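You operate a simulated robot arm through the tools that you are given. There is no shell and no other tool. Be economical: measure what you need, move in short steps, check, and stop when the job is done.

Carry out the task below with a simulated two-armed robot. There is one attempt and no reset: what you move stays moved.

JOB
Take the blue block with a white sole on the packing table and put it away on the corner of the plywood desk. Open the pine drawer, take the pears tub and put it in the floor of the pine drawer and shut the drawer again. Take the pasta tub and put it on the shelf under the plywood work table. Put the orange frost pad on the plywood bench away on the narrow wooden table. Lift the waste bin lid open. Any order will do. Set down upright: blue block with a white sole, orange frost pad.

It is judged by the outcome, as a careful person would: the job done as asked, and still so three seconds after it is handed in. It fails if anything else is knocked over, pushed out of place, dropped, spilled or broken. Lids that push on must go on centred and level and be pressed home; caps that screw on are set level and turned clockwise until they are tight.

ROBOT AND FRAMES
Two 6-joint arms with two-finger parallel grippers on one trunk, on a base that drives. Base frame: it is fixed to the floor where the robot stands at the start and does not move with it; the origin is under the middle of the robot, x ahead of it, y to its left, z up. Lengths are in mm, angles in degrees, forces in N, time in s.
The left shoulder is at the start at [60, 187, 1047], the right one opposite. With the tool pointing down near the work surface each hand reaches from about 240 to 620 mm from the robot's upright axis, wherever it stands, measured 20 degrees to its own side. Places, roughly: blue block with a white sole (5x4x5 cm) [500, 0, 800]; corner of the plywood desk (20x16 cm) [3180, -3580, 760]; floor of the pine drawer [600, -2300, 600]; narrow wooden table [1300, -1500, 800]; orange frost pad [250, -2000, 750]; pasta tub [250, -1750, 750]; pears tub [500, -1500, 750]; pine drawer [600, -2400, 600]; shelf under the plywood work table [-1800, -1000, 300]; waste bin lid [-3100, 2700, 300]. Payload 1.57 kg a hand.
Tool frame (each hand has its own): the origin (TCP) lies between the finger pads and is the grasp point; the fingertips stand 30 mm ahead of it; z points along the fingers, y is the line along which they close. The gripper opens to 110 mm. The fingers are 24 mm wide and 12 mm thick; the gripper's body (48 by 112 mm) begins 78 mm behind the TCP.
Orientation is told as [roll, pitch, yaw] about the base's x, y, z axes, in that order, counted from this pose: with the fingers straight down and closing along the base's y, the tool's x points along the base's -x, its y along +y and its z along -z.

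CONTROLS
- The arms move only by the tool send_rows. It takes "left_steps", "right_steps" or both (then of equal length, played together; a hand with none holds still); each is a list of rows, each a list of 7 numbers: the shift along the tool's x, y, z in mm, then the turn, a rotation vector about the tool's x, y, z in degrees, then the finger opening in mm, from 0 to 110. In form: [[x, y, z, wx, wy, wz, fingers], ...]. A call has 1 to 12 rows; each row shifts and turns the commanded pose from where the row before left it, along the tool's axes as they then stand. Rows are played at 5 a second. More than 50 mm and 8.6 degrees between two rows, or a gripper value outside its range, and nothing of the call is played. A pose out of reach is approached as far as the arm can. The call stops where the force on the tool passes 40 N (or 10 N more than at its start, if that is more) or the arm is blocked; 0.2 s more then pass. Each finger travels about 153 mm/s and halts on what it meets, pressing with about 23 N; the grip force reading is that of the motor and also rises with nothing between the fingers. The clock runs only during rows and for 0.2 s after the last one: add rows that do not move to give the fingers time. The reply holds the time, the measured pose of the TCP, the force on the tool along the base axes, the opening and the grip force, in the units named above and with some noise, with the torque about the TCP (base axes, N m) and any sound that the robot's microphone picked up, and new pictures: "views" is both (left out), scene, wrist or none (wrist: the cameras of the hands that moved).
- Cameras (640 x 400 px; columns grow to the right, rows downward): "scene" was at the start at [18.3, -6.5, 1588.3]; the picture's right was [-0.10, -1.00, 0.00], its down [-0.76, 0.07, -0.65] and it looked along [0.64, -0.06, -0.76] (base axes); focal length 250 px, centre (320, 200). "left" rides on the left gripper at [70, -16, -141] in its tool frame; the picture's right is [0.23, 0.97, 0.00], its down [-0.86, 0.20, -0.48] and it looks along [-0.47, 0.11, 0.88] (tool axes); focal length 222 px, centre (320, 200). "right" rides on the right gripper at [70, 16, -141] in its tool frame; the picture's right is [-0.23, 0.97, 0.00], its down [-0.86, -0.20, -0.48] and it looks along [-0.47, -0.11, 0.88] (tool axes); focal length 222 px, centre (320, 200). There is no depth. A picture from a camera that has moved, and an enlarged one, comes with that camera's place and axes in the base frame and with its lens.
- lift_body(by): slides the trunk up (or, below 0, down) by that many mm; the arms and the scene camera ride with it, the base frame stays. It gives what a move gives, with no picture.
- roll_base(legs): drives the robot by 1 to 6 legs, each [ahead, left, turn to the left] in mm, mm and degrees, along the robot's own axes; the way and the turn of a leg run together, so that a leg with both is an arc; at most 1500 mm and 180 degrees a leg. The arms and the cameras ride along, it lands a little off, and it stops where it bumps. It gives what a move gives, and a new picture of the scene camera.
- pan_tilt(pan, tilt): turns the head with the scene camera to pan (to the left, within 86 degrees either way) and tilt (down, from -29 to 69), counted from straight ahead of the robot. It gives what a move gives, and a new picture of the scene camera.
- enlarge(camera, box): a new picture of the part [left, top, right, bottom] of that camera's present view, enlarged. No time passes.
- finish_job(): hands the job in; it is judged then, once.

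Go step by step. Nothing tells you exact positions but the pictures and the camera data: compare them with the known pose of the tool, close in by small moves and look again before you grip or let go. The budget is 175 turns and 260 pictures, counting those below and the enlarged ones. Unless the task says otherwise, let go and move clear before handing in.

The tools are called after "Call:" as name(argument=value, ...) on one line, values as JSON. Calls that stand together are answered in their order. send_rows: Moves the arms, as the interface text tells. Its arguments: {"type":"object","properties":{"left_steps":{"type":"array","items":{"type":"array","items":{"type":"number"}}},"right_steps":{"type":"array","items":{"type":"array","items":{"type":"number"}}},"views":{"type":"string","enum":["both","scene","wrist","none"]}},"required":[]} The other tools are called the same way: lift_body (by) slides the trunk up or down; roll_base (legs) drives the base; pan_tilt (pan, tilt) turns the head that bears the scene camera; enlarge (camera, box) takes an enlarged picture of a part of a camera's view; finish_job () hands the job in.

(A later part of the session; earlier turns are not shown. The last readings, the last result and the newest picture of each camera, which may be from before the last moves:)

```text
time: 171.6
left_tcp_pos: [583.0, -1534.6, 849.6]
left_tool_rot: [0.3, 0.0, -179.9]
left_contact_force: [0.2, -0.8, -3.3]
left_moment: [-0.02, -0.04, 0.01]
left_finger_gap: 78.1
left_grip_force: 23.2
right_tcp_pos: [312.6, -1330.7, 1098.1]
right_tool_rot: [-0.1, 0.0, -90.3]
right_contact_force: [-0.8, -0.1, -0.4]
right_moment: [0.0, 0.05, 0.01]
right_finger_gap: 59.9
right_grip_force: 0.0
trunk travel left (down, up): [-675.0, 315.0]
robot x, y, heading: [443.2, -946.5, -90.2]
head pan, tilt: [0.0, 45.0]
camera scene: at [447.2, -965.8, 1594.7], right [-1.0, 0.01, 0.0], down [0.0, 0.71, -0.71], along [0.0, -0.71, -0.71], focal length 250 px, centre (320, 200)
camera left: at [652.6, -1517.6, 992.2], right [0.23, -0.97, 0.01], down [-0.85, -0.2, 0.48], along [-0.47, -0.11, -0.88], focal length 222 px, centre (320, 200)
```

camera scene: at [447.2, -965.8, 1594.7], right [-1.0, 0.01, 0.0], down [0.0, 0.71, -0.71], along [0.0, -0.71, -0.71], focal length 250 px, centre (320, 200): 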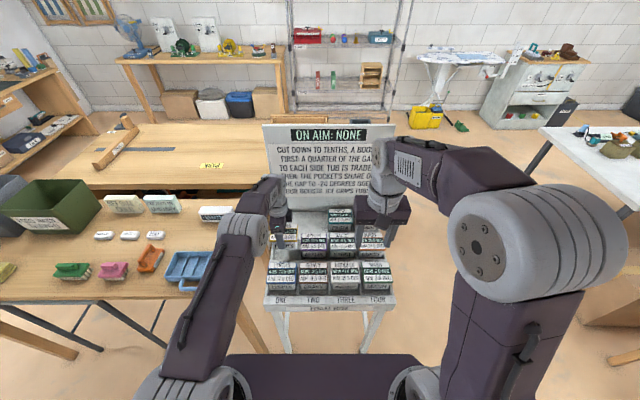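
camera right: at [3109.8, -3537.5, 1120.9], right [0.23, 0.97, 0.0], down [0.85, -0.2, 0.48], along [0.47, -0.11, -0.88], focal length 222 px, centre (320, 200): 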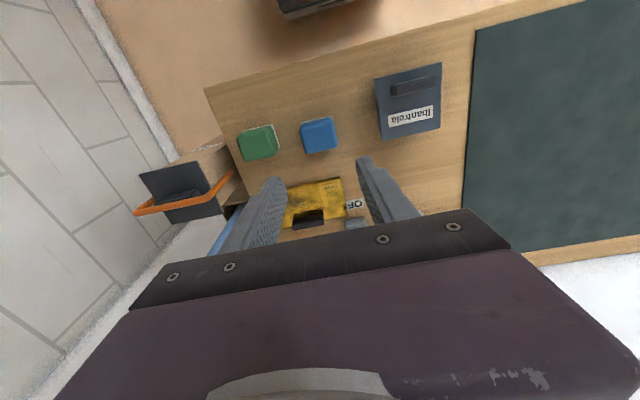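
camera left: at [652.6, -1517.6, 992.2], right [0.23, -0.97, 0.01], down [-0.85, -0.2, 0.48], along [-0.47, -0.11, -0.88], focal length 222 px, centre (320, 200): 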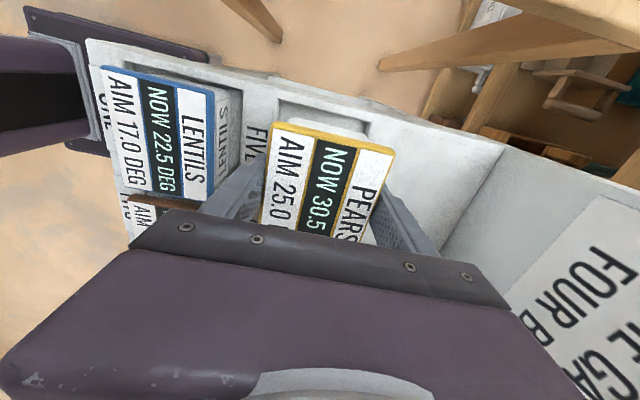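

It came free. I lift it well clear and check the tub's size.

Call:
send_rows(left_steps=[[0, 0, -40, 0, 0, 0, 60], [0, 0, -45, 0, 0, 0, 60], [0, 0, -45, 0, 0, 0, 60], [0, -30, -20, 0, 0, 0, 60], [0, -45, 0, 0, 0, 0, 60], [0, 0, 0, 0, 0, 0, 60]], views="scene")

Call:
enlarge(camera="scene", box=[240, 160, 400, 290])

```text
time: 173.0
left_tcp_pos: [584.2, -1458.2, 999.5]
left_tool_rot: [0.3, 0.0, -179.9]
left_contact_force: [-0.8, 0.6, -3.0]
left_moment: [0.02, -0.03, 0.0]
left_finger_gap: 77.9
left_grip_force: 23.2
right_tcp_pos: [313.6, -1331.4, 1096.2]
right_tool_rot: [-0.2, 0.0, -90.3]
right_contact_force: [-0.3, 0.3, -0.4]
right_moment: [0.0, 0.02, -0.03]
right_finger_gap: 59.9
right_grip_force: 0.0
trunk travel left (down, up): [-675.0, 315.0]
robot x, y, heading: [444.9, -941.3, -90.4]
head pan, tilt: [0.0, 45.0]
camera scene: at [447.2, -967.2, 1594.7], right [-1.0, 0.01, 0.0], down [0.0, 0.71, -0.71], along [0.0, -0.71, -0.71], focal length 250 px, centre (320, 200)
```

scene: 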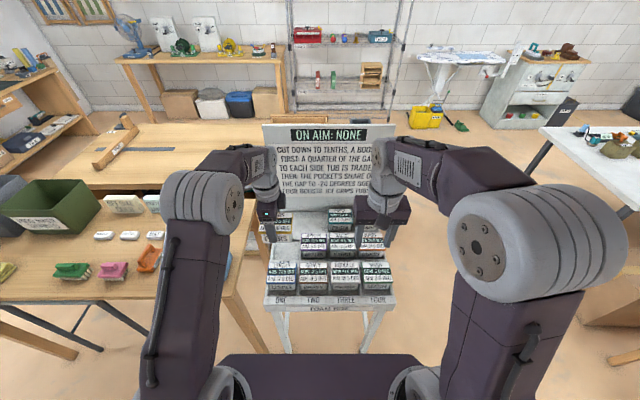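

```text
3.08 times, centred on (320, 225) of scene
camera zoom: at [447.2, -967.2, 1594.7], right [-1.0, 0.01, 0.0], down [0.0, 0.71, -0.71], along [0.0, -0.71, -0.71], focal length 768 px, centre (320, 123)
```

zoom: 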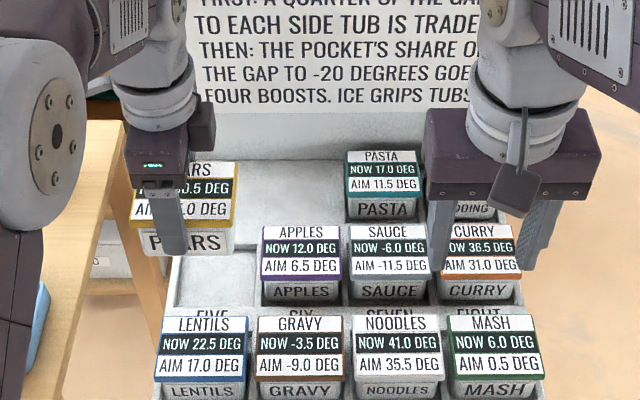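

The tub is light and ~55 mm tall. Pasta sits at ≈[361, -1664], best reached from the stand's -x side with the right hand, so I drive there with the pears held.

Call:
roll_base(legs=[[-150, 0, 0.4], [0, -650, 0], [0, 0, 90], [0, -680, 0]])

Call:
pan_tilt(pan=-10, tilt=50)

Call:
enlarge(camera="right", box=[0, 0, 640, 400])

```text
time: 184.7
left_tcp_pos: [318.8, -1324.1, 1000.5]
left_tool_rot: [0.3, -0.1, -88.9]
left_contact_force: [0.2, -0.2, -3.9]
left_moment: [-0.02, -0.05, -0.01]
left_finger_gap: 77.8
left_grip_force: 23.2
right_tcp_pos: [196.9, -1598.4, 1098.4]
right_tool_rot: [-0.1, -0.1, 0.8]
right_contact_force: [-0.5, 0.9, -0.4]
right_moment: [-0.02, 0.0, 0.01]
right_finger_gap: 60.1
right_grip_force: 0.1
trunk travel left (down, up): [-675.0, 315.0]
robot x, y, heading: [-189.3, -1473.4, 0.5]
head pan, tilt: [0.0, 45.0]
camera scene: at [-167.1, -1469.6, 1594.8], right [0.01, -1.0, 0.0], down [-0.71, -0.01, -0.71], along [0.71, 0.01, -0.71], focal length 250 px, centre (320, 200)
```

scene: 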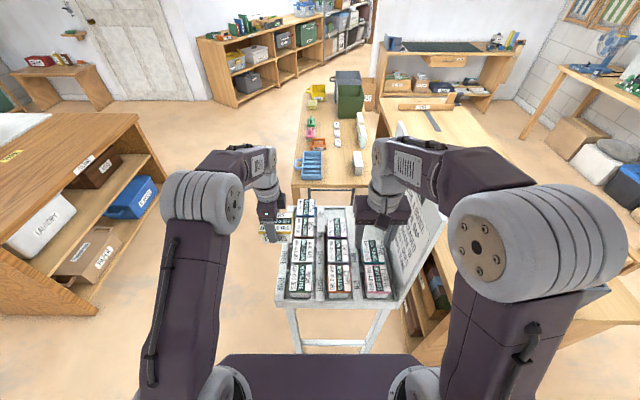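

```text
time: 185.5
left_tcp_pos: [319.8, -1325.8, 1001.3]
left_tool_rot: [0.3, 0.0, -89.0]
left_contact_force: [0.3, 0.4, -2.6]
left_moment: [0.03, -0.01, -0.02]
left_finger_gap: 78.1
left_grip_force: 22.2
right_tcp_pos: [197.1, -1596.7, 1097.7]
right_tool_rot: [0.0, -0.2, 0.8]
right_contact_force: [-0.2, -0.7, 0.5]
right_moment: [0.01, 0.03, -0.03]
right_finger_gap: 60.1
right_grip_force: 0.1
trunk travel left (down, up): [-675.0, 315.0]
robot x, y, heading: [-189.7, -1472.0, 1.0]
head pan, tilt: [-10.0, 50.0]
camera scene: at [-172.4, -1483.7, 1587.9], right [-0.16, -0.99, 0.0], down [-0.76, 0.12, -0.64], along [0.63, -0.1, -0.77], focal length 250 px, centre (320, 200)
```

scene: 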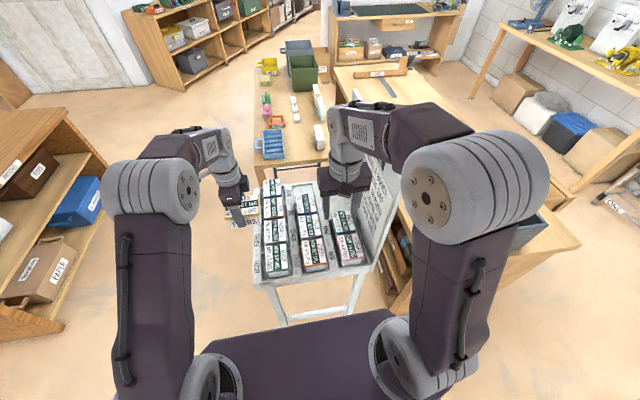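

```text
1.00 times, centred on (320, 200) of right (not enlarged: the box is as wide or as high as the picture)
camera zoom: at [125.5, -1581.9, 1240.5], right [0.22, 0.98, 0.0], down [0.86, -0.19, 0.48], along [0.47, -0.1, -0.88], focal length 222 px, centre (320, 200)
```

zoom: 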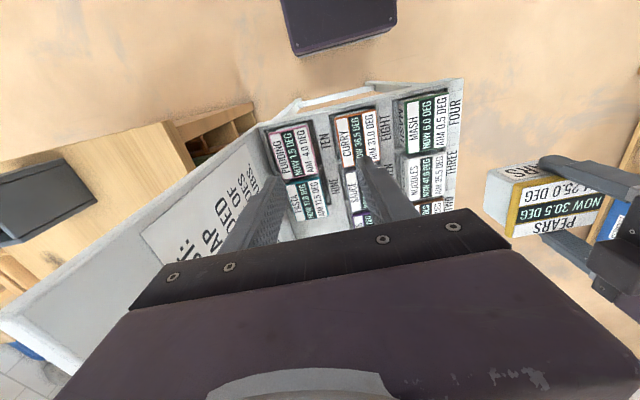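

Pasta sits at about [350, -1660]. I zoom in on the gap between it and the panel.

Call:
enlarge(camera="right", box=[230, 110, 358, 230])

Call:
enlarge(camera="scene", box=[300, 170, 412, 280])

```text
3.33 times, centred on (294, 170) of right
camera zoom: at [125.5, -1581.9, 1240.5], right [0.22, 0.98, 0.0], down [0.86, -0.19, 0.48], along [0.47, -0.1, -0.88], focal length 740 px, centre (407, 300)
```

zoom: 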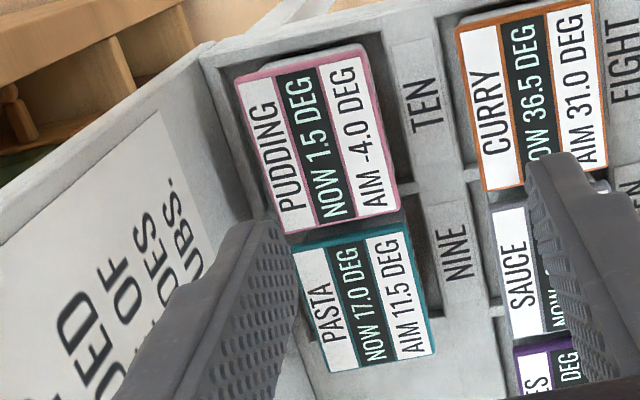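

```text
3.64 times, centred on (356, 225) of scene
camera zoom: at [-172.4, -1483.7, 1587.9], right [-0.16, -0.99, 0.0], down [-0.76, 0.12, -0.64], along [0.63, -0.1, -0.77], focal length 908 px, centre (189, 109)
```

zoom: 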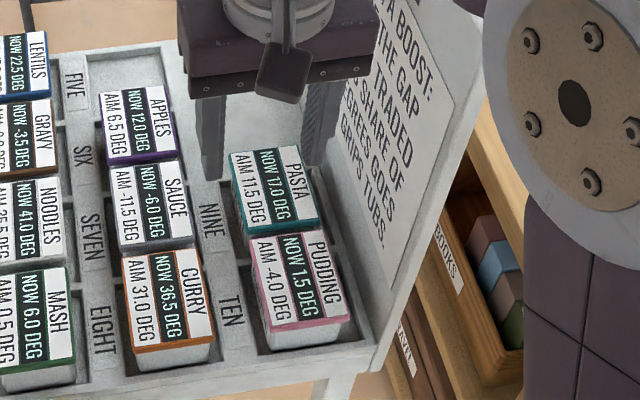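

The panel leans back and leaves ~28 mm behind the pasta. I bring the right hand above [350, -1658] and go down partway.

Call:
send_rows(right_steps=[[-38, -15, 0, 0, 0, 0, 92], [-38, -15, 0, 0, 0, 0, 92], [-38, -15, 0, 0, 0, 0, 92], [-38, -14, 0, 0, 0, 0, 92], [0, 0, 45, 0, 0, 0, 92], [0, 0, 45, 0, 0, 0, 92], [0, 0, 45, 0, 0, 0, 92], [0, 0, 25, 0, 0, 0, 92], [0, 0, 0, 0, 0, 0, 92]], views="both")

```text
time: 187.5
left_tcp_pos: [319.7, -1325.0, 1000.1]
left_tool_rot: [0.3, 0.0, -88.9]
left_contact_force: [-0.1, 0.4, -2.9]
left_moment: [0.03, -0.06, -0.03]
left_finger_gap: 77.7
left_grip_force: 22.7
right_tcp_pos: [349.2, -1654.5, 937.3]
right_tool_rot: [0.0, -0.1, 0.8]
right_contact_force: [1.0, 0.2, 0.5]
right_moment: [0.0, 0.01, 0.02]
right_finger_gap: 92.2
right_grip_force: 0.1
trunk travel left (down, up): [-675.0, 315.0]
robot x, y, heading: [-187.1, -1470.5, 0.6]
head pan, tilt: [-10.0, 50.0]
camera scene: at [-172.4, -1483.4, 1587.9], right [-0.16, -0.99, 0.0], down [-0.76, 0.12, -0.64], along [0.63, -0.11, -0.77], focal length 250 px, centre (320, 200)
camera right: at [278.9, -1638.8, 1079.6], right [0.22, 0.98, 0.0], down [0.86, -0.19, 0.48], along [0.47, -0.1, -0.88], focal length 222 px, centre (320, 200)
```

scene: 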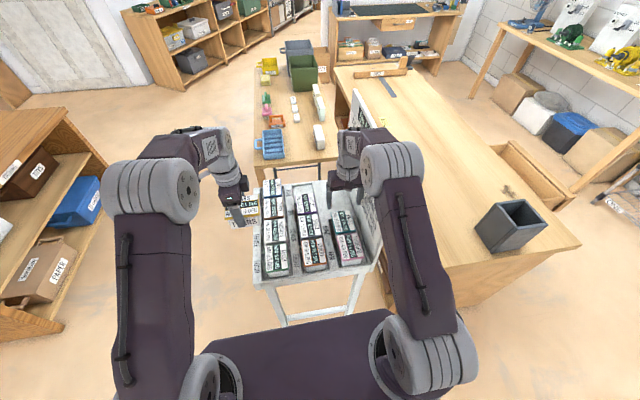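
right: 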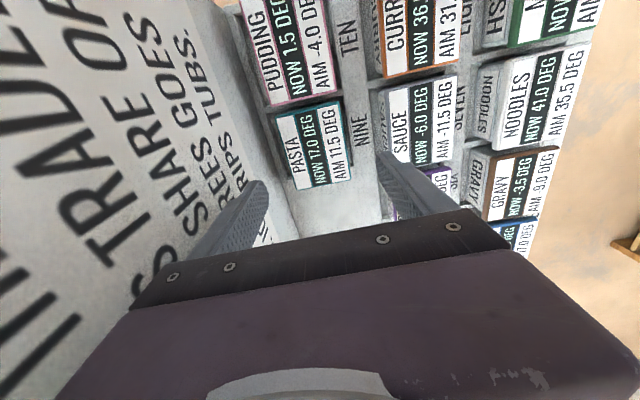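

I shift 8 mm toward the panel and descend to z≈840 for another look.

Call:
send_rows(right_steps=[[0, -8, 0, 0, 0, 0, 92], [0, 0, 45, 0, 0, 0, 92], [0, 0, 45, 0, 0, 0, 92], [0, 0, 8, 0, 0, 0, 92], [0, 0, 0, 0, 0, 0, 92]], views="wrist")

Call:
enlarge(camera="scene", box=[300, 130, 428, 280])

```text
time: 188.7
left_tcp_pos: [319.7, -1324.9, 999.8]
left_tool_rot: [0.3, -0.1, -89.0]
left_contact_force: [-0.4, 0.3, -3.5]
left_moment: [0.0, 0.01, 0.01]
left_finger_gap: 78.0
left_grip_force: 23.1
right_tcp_pos: [350.6, -1662.2, 840.3]
right_tool_rot: [-0.1, -0.1, 0.7]
right_contact_force: [-0.1, 0.2, -0.3]
right_moment: [-0.01, -0.03, 0.01]
right_finger_gap: 92.2
right_grip_force: 0.0
trunk travel left (down, up): [-675.0, 315.0]
robot x, y, heading: [-193.2, -1473.1, 1.0]
head pan, tilt: [-10.0, 50.0]
camera right: at [279.5, -1646.9, 982.5], right [0.22, 0.98, 0.0], down [0.86, -0.19, 0.48], along [0.47, -0.1, -0.88], focal length 222 px, centre (320, 200)
```

right: 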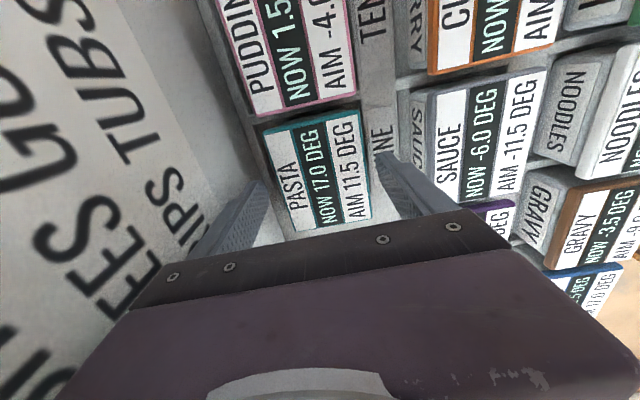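

```text
2.67 times, centred on (364, 205) of scene
camera zoom: at [-172.1, -1483.4, 1587.8], right [-0.16, -0.99, 0.0], down [-0.76, 0.12, -0.64], along [0.63, -0.11, -0.77], focal length 666 px, centre (203, 187)
```

zoom: 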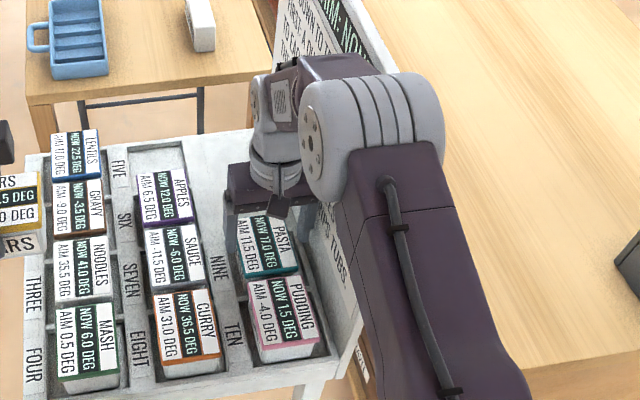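

Aligned with room on both sides. I go down the last 43 mm, then close.

Call:
send_rows(right_steps=[[0, 0, 25, 0, 0, 0, 92], [0, 0, 10, 0, 0, 0, 92], [0, 0, 8, 0, 0, 0, 92], [0, 0, 0, 0, 0, 0, 84], [0, 0, 0, 0, 0, 0, 76], [0, 0, 0, 0, 0, 0, 60], [0, 0, 0, 0, 0, 0, 60]], views="wrist")

```text
time: 190.3
left_tcp_pos: [319.8, -1323.5, 999.4]
left_tool_rot: [0.3, 0.0, -89.0]
left_contact_force: [0.0, 0.2, -3.3]
left_moment: [0.0, 0.02, -0.02]
left_finger_gap: 77.8
left_grip_force: 23.4
right_tcp_pos: [350.0, -1661.5, 797.7]
right_tool_rot: [-0.1, -0.1, 0.7]
right_contact_force: [0.2, 0.1, 1.0]
right_moment: [0.07, -0.16, 0.04]
right_finger_gap: 78.1
right_grip_force: 23.3
trunk travel left (down, up): [-675.0, 315.0]
robot x, y, heading: [-189.1, -1471.7, 0.8]
head pan, tilt: [-10.0, 50.0]
camera right: at [279.0, -1646.6, 939.9], right [0.22, 0.98, 0.0], down [0.86, -0.19, 0.48], along [0.47, -0.1, -0.88], focal length 222 px, centre (320, 200)
```

right: 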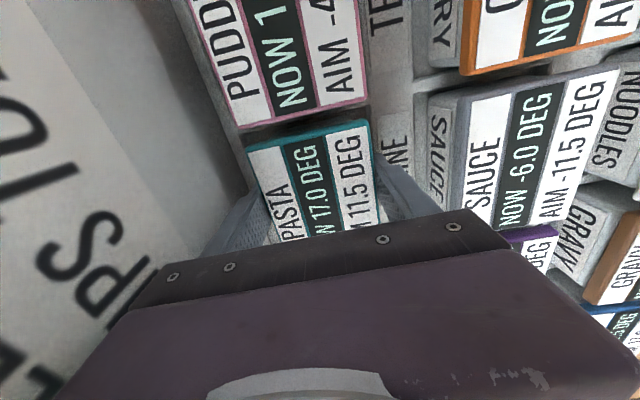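

Gripped at 78 mm. I lift the pasta slowly, then high.

Call:
send_rows(right_steps=[[0, 0, -5, 0, 0, 0, 60], [0, 0, -12, 0, 0, 0, 60], [0, 0, -20, 0, 0, 0, 60], [0, 0, -40, 0, 0, 0, 60], [0, 0, -45, 0, 0, 0, 60], [0, 0, -45, 0, 0, 0, 60], [0, 0, -45, 0, 0, 0, 60], [20, 20, 0, 0, 0, 0, 60], [0, 0, 0, 0, 0, 0, 60]], views="both")

```text
time: 192.3
left_tcp_pos: [321.0, -1325.7, 999.1]
left_tool_rot: [0.3, 0.1, -89.0]
left_contact_force: [0.2, -0.3, -4.5]
left_moment: [0.03, 0.05, 0.01]
left_finger_gap: 77.9
left_grip_force: 22.6
right_tcp_pos: [330.8, -1644.8, 1009.2]
right_tool_rot: [-0.1, 0.0, 0.8]
right_contact_force: [0.2, -0.3, -2.2]
right_moment: [0.01, 0.05, 0.03]
right_finger_gap: 77.9
right_grip_force: 23.4
trunk travel left (down, up): [-675.0, 315.0]
robot x, y, heading: [-186.0, -1469.1, 0.6]
head pan, tilt: [-10.0, 50.0]
camera scene: at [-171.2, -1484.2, 1587.8], right [-0.16, -0.99, 0.0], down [-0.76, 0.13, -0.64], along [0.63, -0.1, -0.77], focal length 250 px, centre (320, 200)
camera right: at [258.8, -1628.0, 1151.1], right [0.22, 0.98, 0.0], down [0.86, -0.19, 0.48], along [0.47, -0.1, -0.88], focal length 222 px, centre (320, 200)
```

scene: 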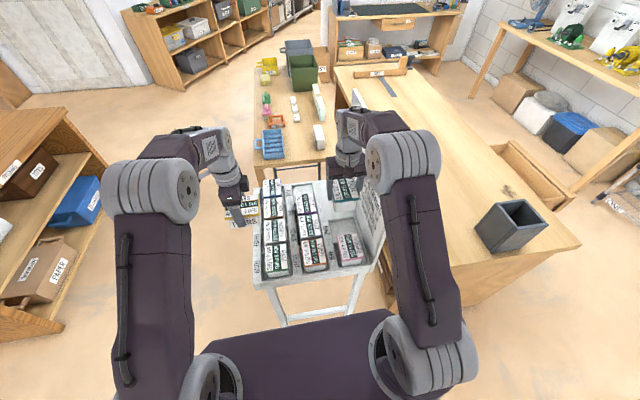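
right: 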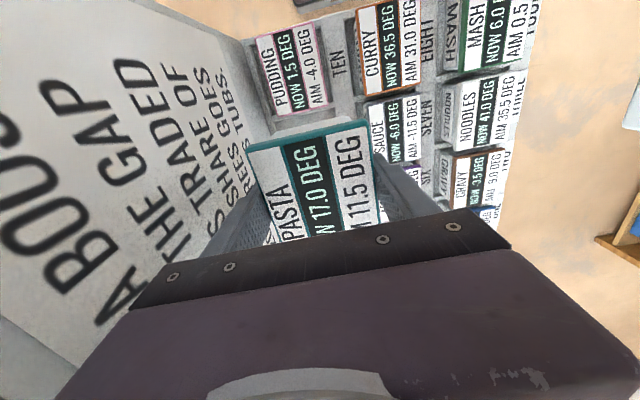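

Both tubs are in hand. I now drive round to the open drawer with them.

Call:
roll_base(legs=[[-350, 0, -0.7], [0, -1000, 0], [0, -780, 0], [1265, 0, 0], [0, 0, 90]])

Call:
pan_tilt(pan=5, tilt=50)

```text
time: 212.9
left_tcp_pos: [564.5, -2743.7, 1000.6]
left_tool_rot: [0.3, 0.0, 1.0]
left_contact_force: [-0.1, -0.4, -3.7]
left_moment: [-0.04, 0.01, -0.01]
left_finger_gap: 78.0
left_grip_force: 23.2
right_tcp_pos: [882.5, -2734.0, 1009.5]
right_tool_rot: [0.0, 0.0, 90.7]
right_contact_force: [0.8, -0.3, -3.5]
right_moment: [-0.05, -0.01, 0.0]
right_finger_gap: 77.7
right_grip_force: 22.9
trunk travel left (down, up): [-675.0, 315.0]
robot x, y, heading: [711.2, -3256.9, 90.5]
head pan, tilt: [-10.0, 50.0]
camera scene: at [725.7, -3235.4, 1587.8], right [0.99, -0.16, 0.0], down [-0.12, -0.76, -0.64], along [0.1, 0.63, -0.77], focal length 250 px, centre (320, 200)
```

scene: 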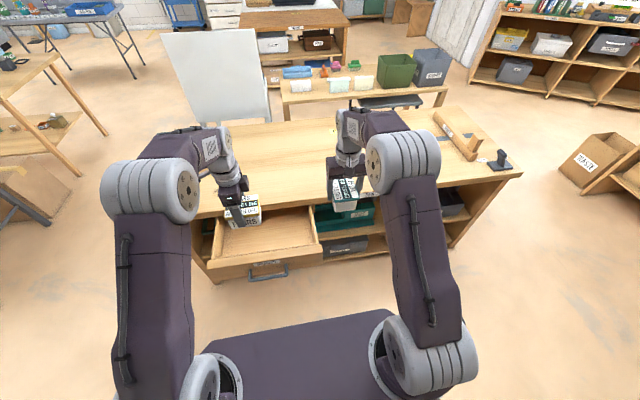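

```text
time: 213.7
left_tcp_pos: [564.9, -2742.8, 999.5]
left_tool_rot: [0.3, 0.0, 1.0]
left_contact_force: [0.6, -0.1, -4.3]
left_moment: [-0.01, 0.03, -0.03]
left_finger_gap: 78.2
left_grip_force: 23.4
right_tcp_pos: [882.6, -2734.9, 1008.0]
right_tool_rot: [0.1, -0.1, 90.6]
right_contact_force: [0.1, -0.1, -3.3]
right_moment: [0.02, -0.01, -0.01]
right_finger_gap: 78.0
right_grip_force: 23.0
trunk travel left (down, up): [-675.0, 315.0]
robot x, y, heading: [710.0, -3256.8, 90.6]
head pan, tilt: [5.0, 50.0]
camera scene: at [705.6, -3234.8, 1587.8], right [1.0, 0.1, 0.0], down [0.07, -0.76, -0.64], along [-0.06, 0.64, -0.77], focal length 250 px, centre (320, 200)
```

scene: 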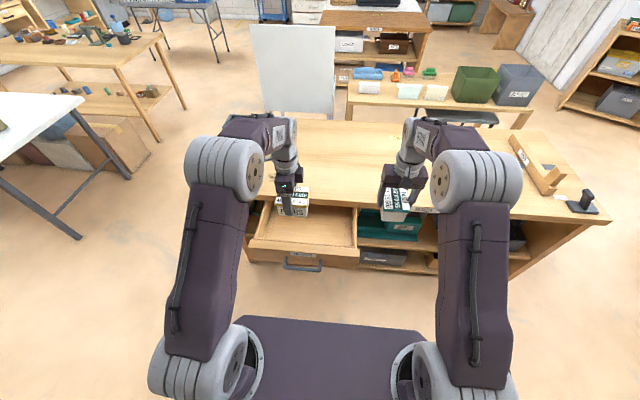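

The drawer spans x 375–809, centre ≈592. I roll ahead 90 mm and lower the trunk by 150 to bring the pears over it.

Call:
roll_base(legs=[[90, -25, -0.6]])

Call:
lift_body(by=-150)

Call:
pan_tilt(pan=12, tilt=60)

Call:
enlarge(camera="left", box=[0, 0, 640, 400])

```text
time: 214.8
left_tcp_pos: [592.8, -2652.4, 999.9]
left_tool_rot: [0.3, 0.0, 0.4]
left_contact_force: [0.9, -0.1, -3.2]
left_moment: [-0.01, 0.03, 0.0]
left_finger_gap: 78.1
left_grip_force: 22.7
right_tcp_pos: [912.1, -2646.1, 1009.3]
right_tool_rot: [-0.1, -0.1, 90.1]
right_contact_force: [0.6, -0.1, -3.1]
right_moment: [-0.04, 0.01, 0.01]
right_finger_gap: 78.0
right_grip_force: 22.6
trunk travel left (down, up): [-675.0, 315.0]
robot x, y, heading: [737.0, -3164.2, 89.7]
head pan, tilt: [5.0, 50.0]
camera scene: at [729.8, -3145.3, 1587.9], right [1.0, 0.09, 0.0], down [0.07, -0.76, -0.64], along [-0.06, 0.64, -0.77], focal length 250 px, centre (320, 200)
```

scene: 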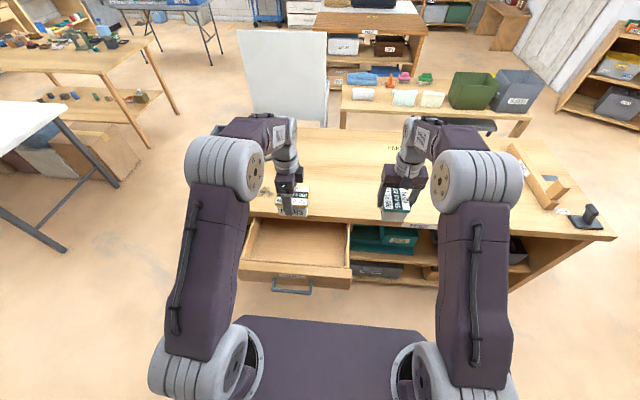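

```text
time: 216.5
left_tcp_pos: [592.4, -2652.3, 849.4]
left_tool_rot: [0.3, 0.0, 0.4]
left_contact_force: [0.6, 0.4, -4.1]
left_moment: [0.02, 0.03, -0.04]
left_finger_gap: 77.8
left_grip_force: 23.1
right_tcp_pos: [911.8, -2645.5, 860.3]
right_tool_rot: [0.0, -0.1, 90.0]
right_contact_force: [-0.1, -0.8, -3.7]
right_moment: [-0.03, 0.06, 0.0]
right_finger_gap: 77.8
right_grip_force: 22.5
trunk travel left (down, up): [-525.0, 465.0]
robot x, y, heading: [736.0, -3164.9, 90.1]
head pan, tilt: [5.0, 50.0]
```

```text
time: 217.2
left_tcp_pos: [593.4, -2651.9, 850.9]
left_tool_rot: [0.3, 0.0, 0.3]
left_contact_force: [0.4, 0.6, -2.7]
left_moment: [0.0, -0.01, 0.0]
left_finger_gap: 77.9
left_grip_force: 23.2
right_tcp_pos: [912.8, -2645.4, 859.5]
right_tool_rot: [-0.1, -0.1, 90.1]
right_contact_force: [-0.6, 0.0, -2.5]
right_moment: [-0.01, -0.02, 0.02]
right_finger_gap: 77.6
right_grip_force: 23.3
trunk travel left (down, up): [-525.0, 465.0]
robot x, y, heading: [737.5, -3164.9, 90.1]
head pan, tilt: [12.0, 60.0]
camera scene: at [722.8, -3156.5, 1425.3], right [0.98, 0.21, 0.0], down [0.18, -0.85, -0.5], along [-0.1, 0.49, -0.87], focal length 250 px, centre (320, 200)
```

scene: 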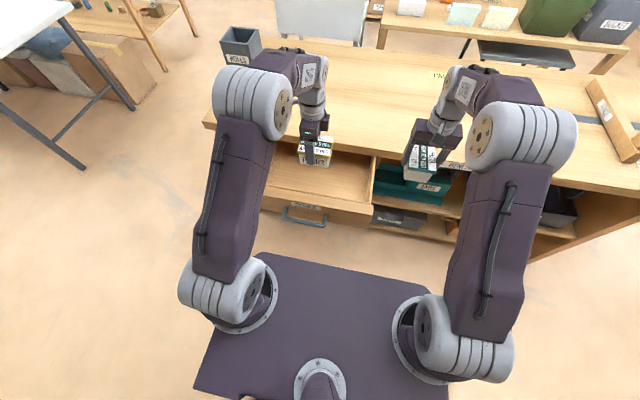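

```text
1.00 times, centred on (320, 200) of left (not enlarged: the box is as wide or as high as the picture)
camera zoom: at [524.2, -2669.3, 992.5], right [-0.23, 0.97, 0.01], down [0.85, 0.2, 0.48], along [0.46, 0.12, -0.88], focal length 222 px, centre (320, 200)
```

zoom: 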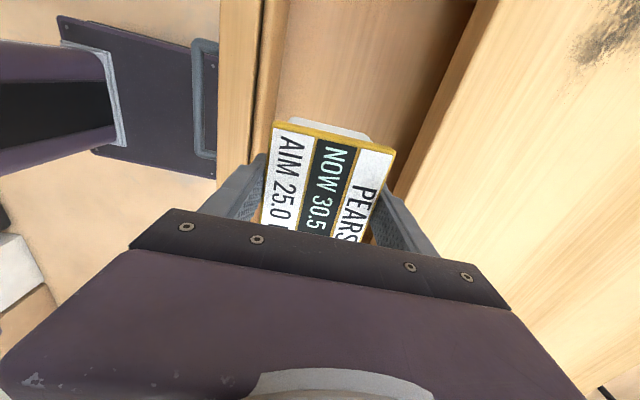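

The pears tub is over the open drawer. I lower into it.

Call:
send_rows(left_steps=[[0, 0, 40, 0, 0, 0, 60], [0, 0, 40, 0, 0, 0, 60], [0, 0, 40, 0, 0, 0, 60], [0, 0, 25, 0, 0, 0, 60], [0, 0, 0, 0, 0, 0, 60]], views="both")

```text
time: 218.4
left_tcp_pos: [593.5, -2650.8, 704.5]
left_tool_rot: [0.2, 0.0, 0.4]
left_contact_force: [0.6, -0.6, -2.5]
left_moment: [0.01, 0.02, -0.01]
left_finger_gap: 77.9
left_grip_force: 22.5
right_tcp_pos: [912.1, -2646.9, 858.6]
right_tool_rot: [0.0, -0.2, 90.1]
right_contact_force: [-0.1, -0.1, -3.4]
right_moment: [-0.02, -0.06, 0.01]
right_finger_gap: 78.0
right_grip_force: 22.7
trunk travel left (down, up): [-525.0, 465.0]
robot x, y, heading: [736.4, -3163.1, 90.0]
head pan, tilt: [12.0, 60.0]
camera scene: at [722.8, -3156.9, 1425.3], right [0.98, 0.21, 0.0], down [0.18, -0.85, -0.5], along [-0.1, 0.49, -0.87], focal length 250 px, centre (320, 200)
camera left: at [524.0, -2668.8, 847.9], right [-0.23, 0.97, 0.01], down [0.85, 0.2, 0.48], along [0.46, 0.12, -0.88], focal length 222 px, centre (320, 200)
```

scene: 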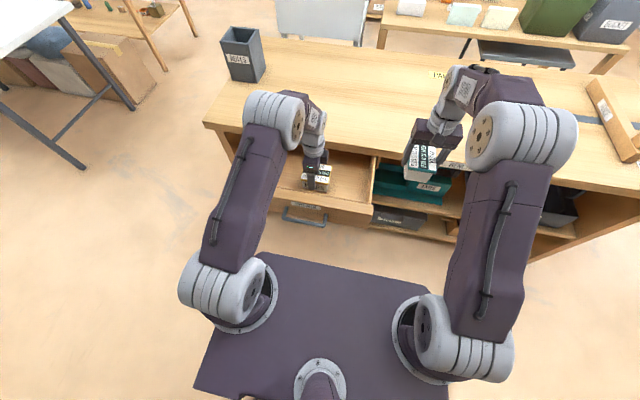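
left: 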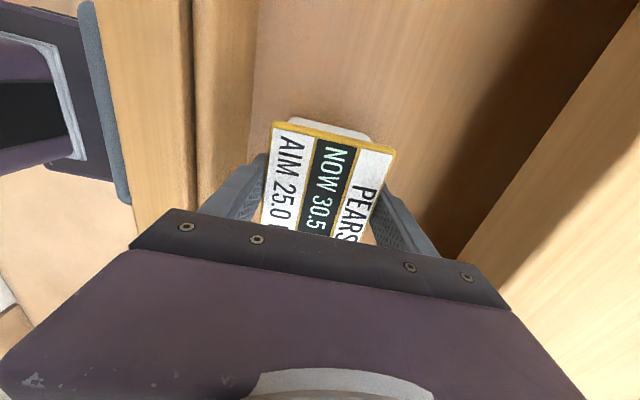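

I feel down in small steps to the drawer floor.

Call:
send_rows(left_steps=[[0, 0, 10, 0, 0, 0, 60], [0, 0, 6, 0, 0, 0, 60], [0, 0, 5, 0, 0, 0, 60], [0, 0, 5, 0, 0, 0, 60], [0, 0, 4, 0, 0, 0, 60], [0, 0, 4, 0, 0, 0, 60], [0, 0, 4, 0, 0, 0, 60], [0, 0, 4, 0, 0, 0, 60], [0, 0, 4, 0, 0, 0, 60], [0, 0, 0, 0, 0, 0, 60]], views="wrist")

```text
time: 220.6
left_tcp_pos: [593.8, -2651.6, 660.2]
left_tool_rot: [0.5, 0.0, 0.4]
left_contact_force: [1.0, 0.6, 15.4]
left_moment: [-0.13, 0.01, 0.05]
left_finger_gap: 77.7
left_grip_force: 22.5
right_tcp_pos: [913.3, -2647.2, 860.5]
right_tool_rot: [-0.1, -0.2, 90.2]
right_contact_force: [0.8, -0.2, -2.8]
right_moment: [-0.04, -0.03, 0.04]
right_finger_gap: 77.9
right_grip_force: 23.0
trunk travel left (down, up): [-525.0, 465.0]
robot x, y, heading: [735.7, -3165.7, 90.0]
head pan, tilt: [12.0, 60.0]
camera left: at [524.8, -2669.2, 802.8], right [-0.23, 0.97, 0.01], down [0.85, 0.2, 0.48], along [0.46, 0.12, -0.88], focal length 222 px, centre (320, 200)
```

left: 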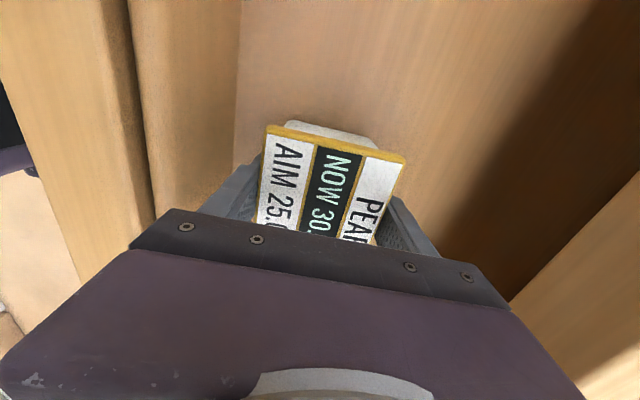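

Tub is on the drawer floor (upward force, slight slip in grip). I release and rise.

Call:
send_rows(left_steps=[[0, 0, 0, 0, 0, 0, 85], [0, 0, 0, 0, 0, 0, 98], [0, 0, 0, 0, 0, 0, 98], [0, 0, -40, 0, 0, 0, 98], [0, 0, -45, 0, 0, 0, 98], [0, 0, -45, 0, 0, 0, 98], [0, 0, -45, 0, 0, 0, 98], [0, 0, 0, 0, 0, 0, 98]], views="both")

```text
time: 222.4
left_tcp_pos: [592.6, -2652.5, 833.9]
left_tool_rot: [0.3, -0.1, 0.4]
left_contact_force: [-0.6, 1.0, 0.8]
left_moment: [-0.01, 0.0, -0.04]
left_finger_gap: 98.2
left_grip_force: 0.1
right_tcp_pos: [913.9, -2646.1, 859.4]
right_tool_rot: [0.0, -0.1, 90.0]
right_contact_force: [0.0, -0.5, -3.5]
right_moment: [-0.01, -0.02, -0.02]
right_finger_gap: 77.8
right_grip_force: 22.8
trunk travel left (down, up): [-525.0, 465.0]
robot x, y, heading: [734.4, -3165.2, 90.0]
head pan, tilt: [12.0, 60.0]
camera scene: at [722.8, -3156.4, 1425.3], right [0.98, 0.21, 0.0], down [0.18, -0.85, -0.5], along [-0.1, 0.49, -0.87], focal length 250 px, centre (320, 200)
camera left: at [524.0, -2669.7, 976.3], right [-0.23, 0.97, 0.01], down [0.85, 0.2, 0.48], along [0.46, 0.12, -0.88], focal length 222 px, centre (320, 200)
```

scene: 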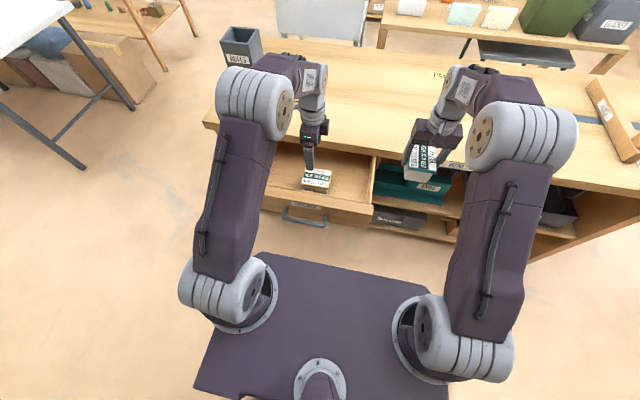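
left: 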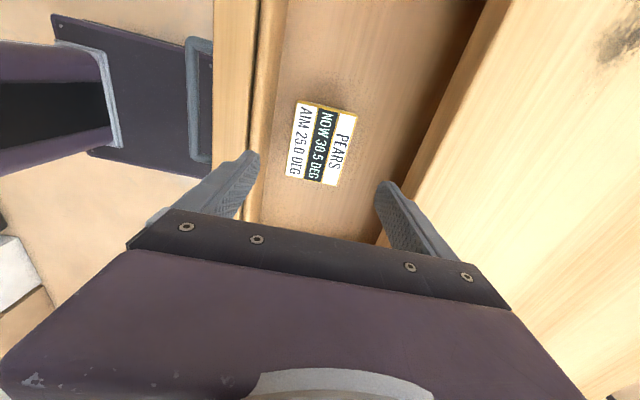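

The pears stand on the drawer floor. To shut the drawer I turn the left gripper sideways, close it, and back off in front of the handle.

Call:
send_rows(left_steps=[[0, 0, -20, 0, 0, -8.2, 60], [0, 0, -20, 0, 0, -8.2, 30], [0, 0, 0, 0, 0, -8.2, 0], [0, 0, 0, 0, 0, -8.2, 0], [0, 0, 0, 0, 0, -8.2, 0], [0, 0, 0, 0, 0, -8.2, 0], [0, 0, 0, 0, 0, -8.2, 0], [0, 0, 0, 0, 0, -8.2, 0], [0, 0, 0, 0, 0, -8.2, 0], [0, 0, 0, 0, 0, -8.2, 0], [0, 0, 0, 0, 0, -7.6, 0], [0, 0, 0, 0, 0, 0, 0]], views="none")

Call:
roll_base(legs=[[-240, 0, 0]])

Call:
send_rows(left_steps=[[0, 0, 45, 0, 0, 0, 0], [0, 0, 45, 0, 0, 0, 0], [0, 0, 45, 0, 0, 0, 0], [0, 0, 45, 0, 0, 0, 0], [0, 0, 35, 0, 0, 0, 0], [0, 0, 0, 0, 0, 0, 0]], views="both")

```text
time: 225.0
left_tcp_pos: [593.7, -2652.2, 874.3]
left_tool_rot: [0.0, -0.3, 90.2]
left_contact_force: [0.4, 0.1, -0.1]
left_moment: [-0.02, -0.02, 0.01]
left_finger_gap: 0.0
left_grip_force: 21.4
right_tcp_pos: [911.7, -2645.9, 858.7]
right_tool_rot: [0.0, -0.1, 90.1]
right_contact_force: [0.2, 0.0, -3.8]
right_moment: [-0.04, 0.0, 0.0]
right_finger_gap: 78.0
right_grip_force: 23.2
trunk travel left (down, up): [-525.0, 465.0]
robot x, y, heading: [732.4, -3162.6, 89.8]
head pan, tilt: [12.0, 60.0]
```

```text
time: 226.8
left_tcp_pos: [593.4, -2894.8, 874.0]
left_tool_rot: [-0.1, -0.4, 90.1]
left_contact_force: [-0.7, -0.2, 0.2]
left_moment: [-0.02, 0.01, 0.03]
left_finger_gap: 0.3
left_grip_force: 21.7
right_tcp_pos: [912.6, -2885.9, 859.0]
right_tool_rot: [0.0, -0.1, 90.1]
right_contact_force: [-0.4, -1.6, -3.5]
right_moment: [-0.04, 0.0, 0.01]
right_finger_gap: 78.1
right_grip_force: 22.8
trunk travel left (down, up): [-525.0, 465.0]
robot x, y, heading: [738.0, -3405.3, 90.3]
head pan, tilt: [12.0, 60.0]
camera scene: at [723.2, -3398.4, 1425.3], right [0.98, 0.21, 0.0], down [0.18, -0.85, -0.5], along [-0.1, 0.49, -0.87], focal length 250 px, centre (320, 200)
```

scene: 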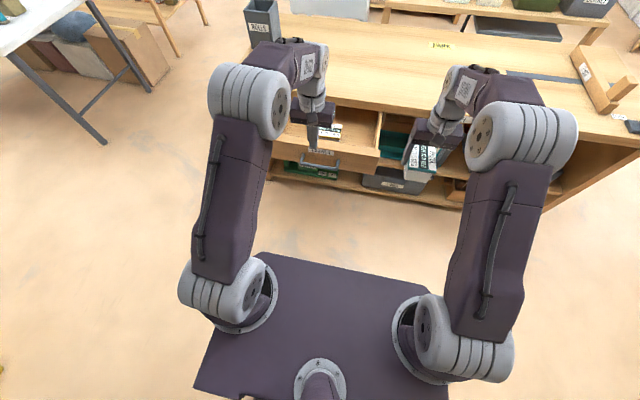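

```text
time: 228.2
left_tcp_pos: [593.6, -2892.8, 658.5]
left_tool_rot: [0.0, -0.4, 90.1]
left_contact_force: [0.6, 0.6, -0.2]
left_moment: [0.0, -0.01, -0.02]
left_finger_gap: 0.0
left_grip_force: 21.3
right_tcp_pos: [912.4, -2887.5, 858.9]
right_tool_rot: [0.0, -0.2, 90.2]
right_contact_force: [1.2, 0.1, -3.2]
right_moment: [-0.03, 0.0, -0.01]
right_finger_gap: 77.8
right_grip_force: 23.2
trunk travel left (down, up): [-525.0, 465.0]
robot x, y, heading: [737.7, -3405.1, 90.0]
head pan, tilt: [12.0, 60.0]
camera scene: at [723.3, -3398.1, 1425.3], right [0.98, 0.21, 0.0], down [0.18, -0.85, -0.5], along [-0.1, 0.49, -0.87], focal length 250 px, centre (320, 200)
camera left: at [610.1, -2963.1, 801.6], right [-0.97, -0.23, 0.0], down [-0.2, 0.85, 0.48], along [-0.11, 0.47, -0.88], focal length 222 px, centre (320, 200)
```

scene: 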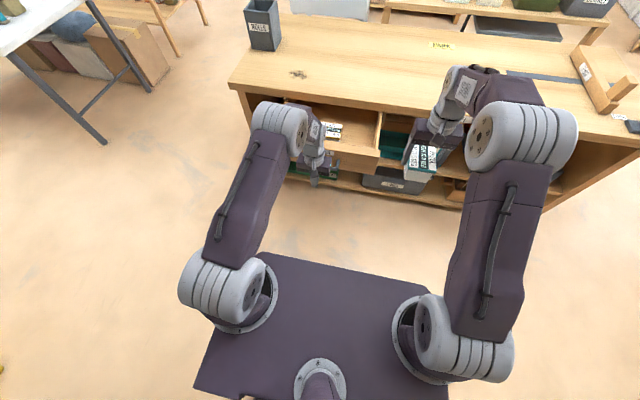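
left: 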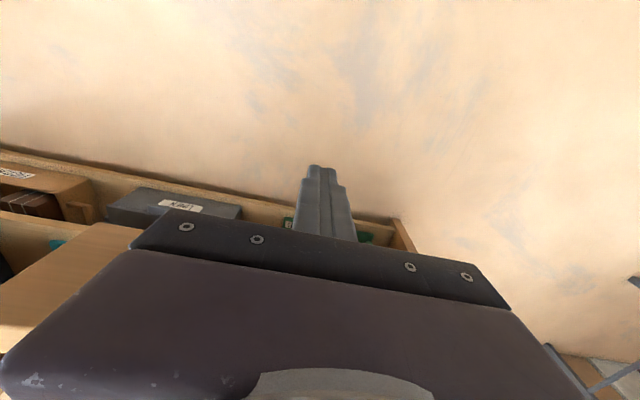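

I push the drawer in by rolling forward.

Call:
roll_base(legs=[[250, 0, 0]])

```text
time: 230.0
left_tcp_pos: [591.8, -2642.1, 659.6]
left_tool_rot: [0.0, -0.2, 90.1]
left_contact_force: [0.4, 0.7, 0.4]
left_moment: [0.02, 0.01, -0.02]
left_finger_gap: 0.0
left_grip_force: 21.1
right_tcp_pos: [912.9, -2636.0, 858.5]
right_tool_rot: [0.0, 0.0, 90.1]
right_contact_force: [-0.3, -0.2, -3.2]
right_moment: [-0.06, 0.01, 0.0]
right_finger_gap: 77.9
right_grip_force: 23.1
trunk travel left (down, up): [-525.0, 465.0]
robot x, y, heading: [735.6, -3156.9, 90.0]
head pan, tilt: [12.0, 60.0]
camera scene: at [722.7, -3146.8, 1425.3], right [0.98, 0.21, 0.0], down [0.18, -0.85, -0.5], along [-0.11, 0.49, -0.87], focal length 250 px, centre (320, 200)
```

scene: 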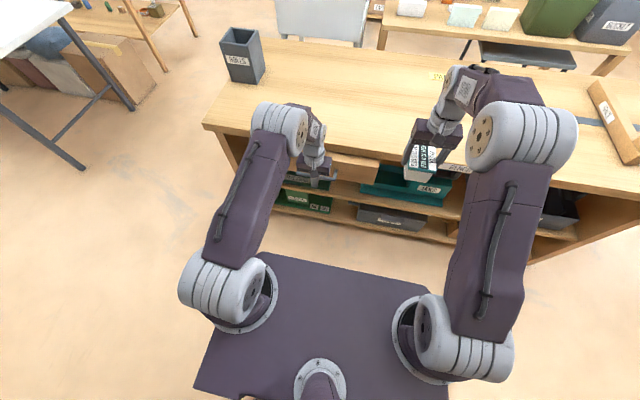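

It slides in. I finish with the arm in small steps so the force limit guards the end stop.

Call:
send_rows(left_steps=[[-10, 0, 0, 0, 0, 0, 0], [-10, 0, 0, 0, 0, 0, 0], [-10, 0, 0, 0, 0, 0, 0], [-8, 0, 0, 0, 0, 0, 0], [-6, 0, 0, 0, 0, 0, 0], [-5, 0, 0, 0, 0, 0, 0], [-4, 0, 0, 0, 0, 0, 0], [-4, 0, 0, 0, 0, 0, 0], [-4, 0, 0, 0, 0, 0, 0], [0, 0, 0, 0, 0, 0, 0]], views="both")

```text
time: 232.0
left_tcp_pos: [591.2, -2593.2, 658.0]
left_tool_rot: [0.2, 1.1, 90.2]
left_contact_force: [0.4, -15.1, 6.2]
left_moment: [0.07, 0.01, -0.05]
left_finger_gap: 0.1
left_grip_force: 21.7
right_tcp_pos: [912.0, -2638.8, 858.9]
right_tool_rot: [0.0, -0.2, 90.2]
right_contact_force: [0.0, 0.1, -3.8]
right_moment: [-0.04, -0.02, 0.01]
right_finger_gap: 78.0
right_grip_force: 22.8
trunk travel left (down, up): [-525.0, 465.0]
robot x, y, heading: [737.5, -3154.4, 90.3]
head pan, tilt: [12.0, 60.0]
stopped in row 9 (left hand): the force on the tool passed its limit at 44 N (the readings are from after the stop); the commanded pose is now the measured one
camera scene: at [723.2, -3150.3, 1425.5], right [0.98, 0.21, 0.0], down [0.18, -0.85, -0.5], along [-0.11, 0.49, -0.87], focal length 250 px, centre (320, 200)
camera left: at [609.1, -2660.0, 801.6], right [-0.97, -0.23, 0.01], down [-0.2, 0.86, 0.46], along [-0.11, 0.45, -0.89], focal length 222 px, centre (320, 200)
```

scene: 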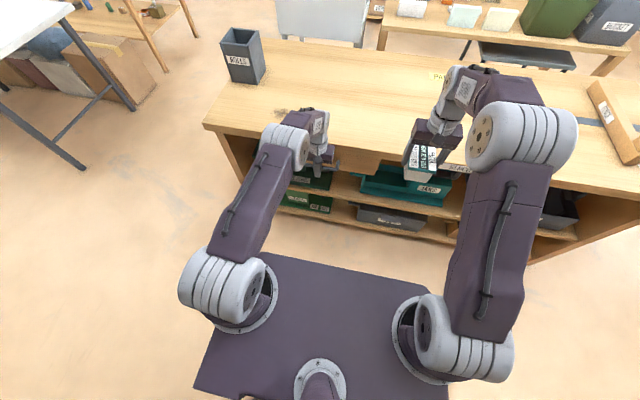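
left: 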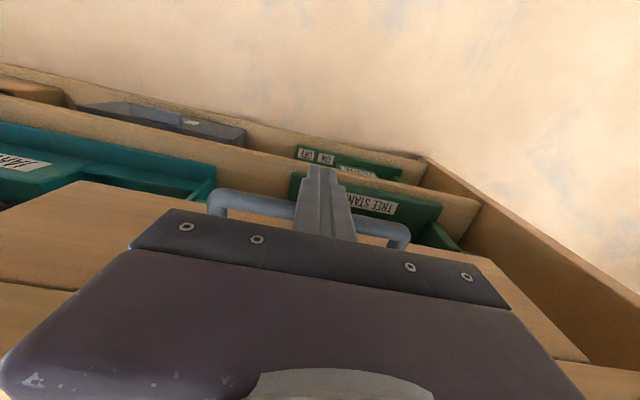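

It hit its stop at the expected spot. I roll back and check that it is flush.

Call:
roll_base(legs=[[-200, 0, 0]])

Call:
enlarge(camera="scene", box=[230, 90, 400, 200])

Call:
enlarge(camera="left", box=[0, 0, 640, 400])

```text
time: 233.6
left_tcp_pos: [593.2, -2790.9, 658.1]
left_tool_rot: [0.1, 0.7, 90.1]
left_contact_force: [0.7, 0.5, 0.1]
left_moment: [0.01, 0.03, 0.02]
left_finger_gap: 0.1
left_grip_force: 21.4
right_tcp_pos: [911.7, -2837.3, 860.0]
right_tool_rot: [0.0, -0.1, 90.4]
right_contact_force: [0.0, 0.6, -3.0]
right_moment: [-0.02, -0.01, 0.03]
right_finger_gap: 77.7
right_grip_force: 22.6
trunk travel left (down, up): [-525.0, 465.0]
robot x, y, heading: [734.4, -3355.1, 90.5]
head pan, tilt: [12.0, 60.0]
camera scene: at [723.3, -3349.5, 1425.3], right [0.98, 0.21, 0.0], down [0.18, -0.85, -0.5], along [-0.11, 0.49, -0.87], focal length 250 px, centre (320, 200)
```

scene: 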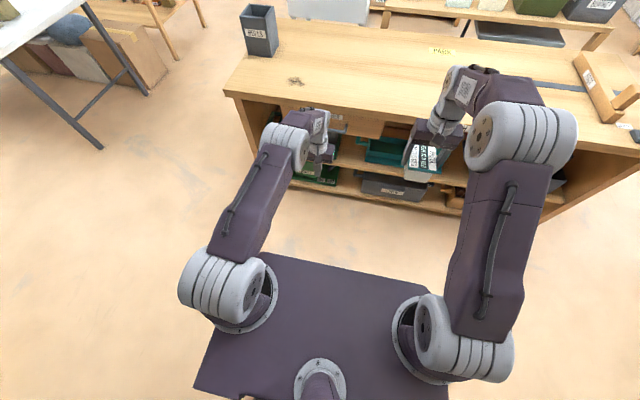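

```text
3.64 times, centred on (315, 145) of scene
camera zoom: at [723.3, -3349.5, 1425.3], right [0.98, 0.21, 0.0], down [0.18, -0.85, -0.5], along [-0.11, 0.49, -0.87], focal length 908 px, centre (338, 400)
```

zoom: 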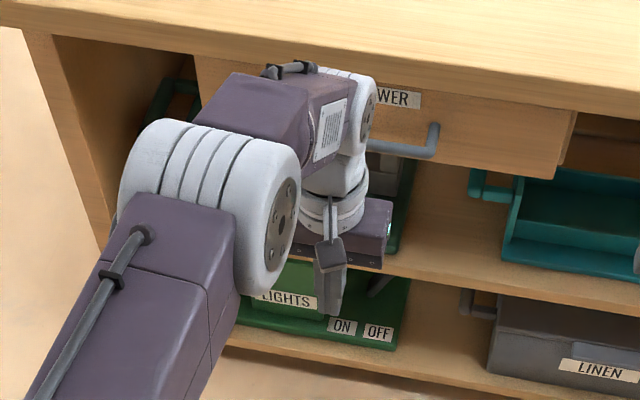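

```text
1.00 times, centred on (320, 200) of left (not enlarged: the box is as wide or as high as the picture)
camera zoom: at [609.6, -2858.7, 801.1], right [-0.97, -0.23, 0.0], down [-0.2, 0.86, 0.47], along [-0.11, 0.45, -0.88], focal length 222 px, centre (320, 200)
```

zoom: 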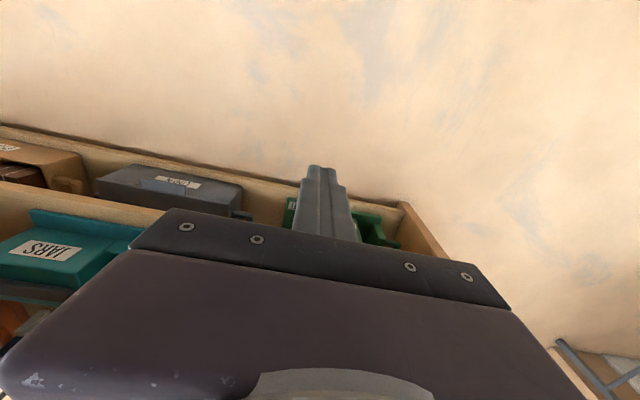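

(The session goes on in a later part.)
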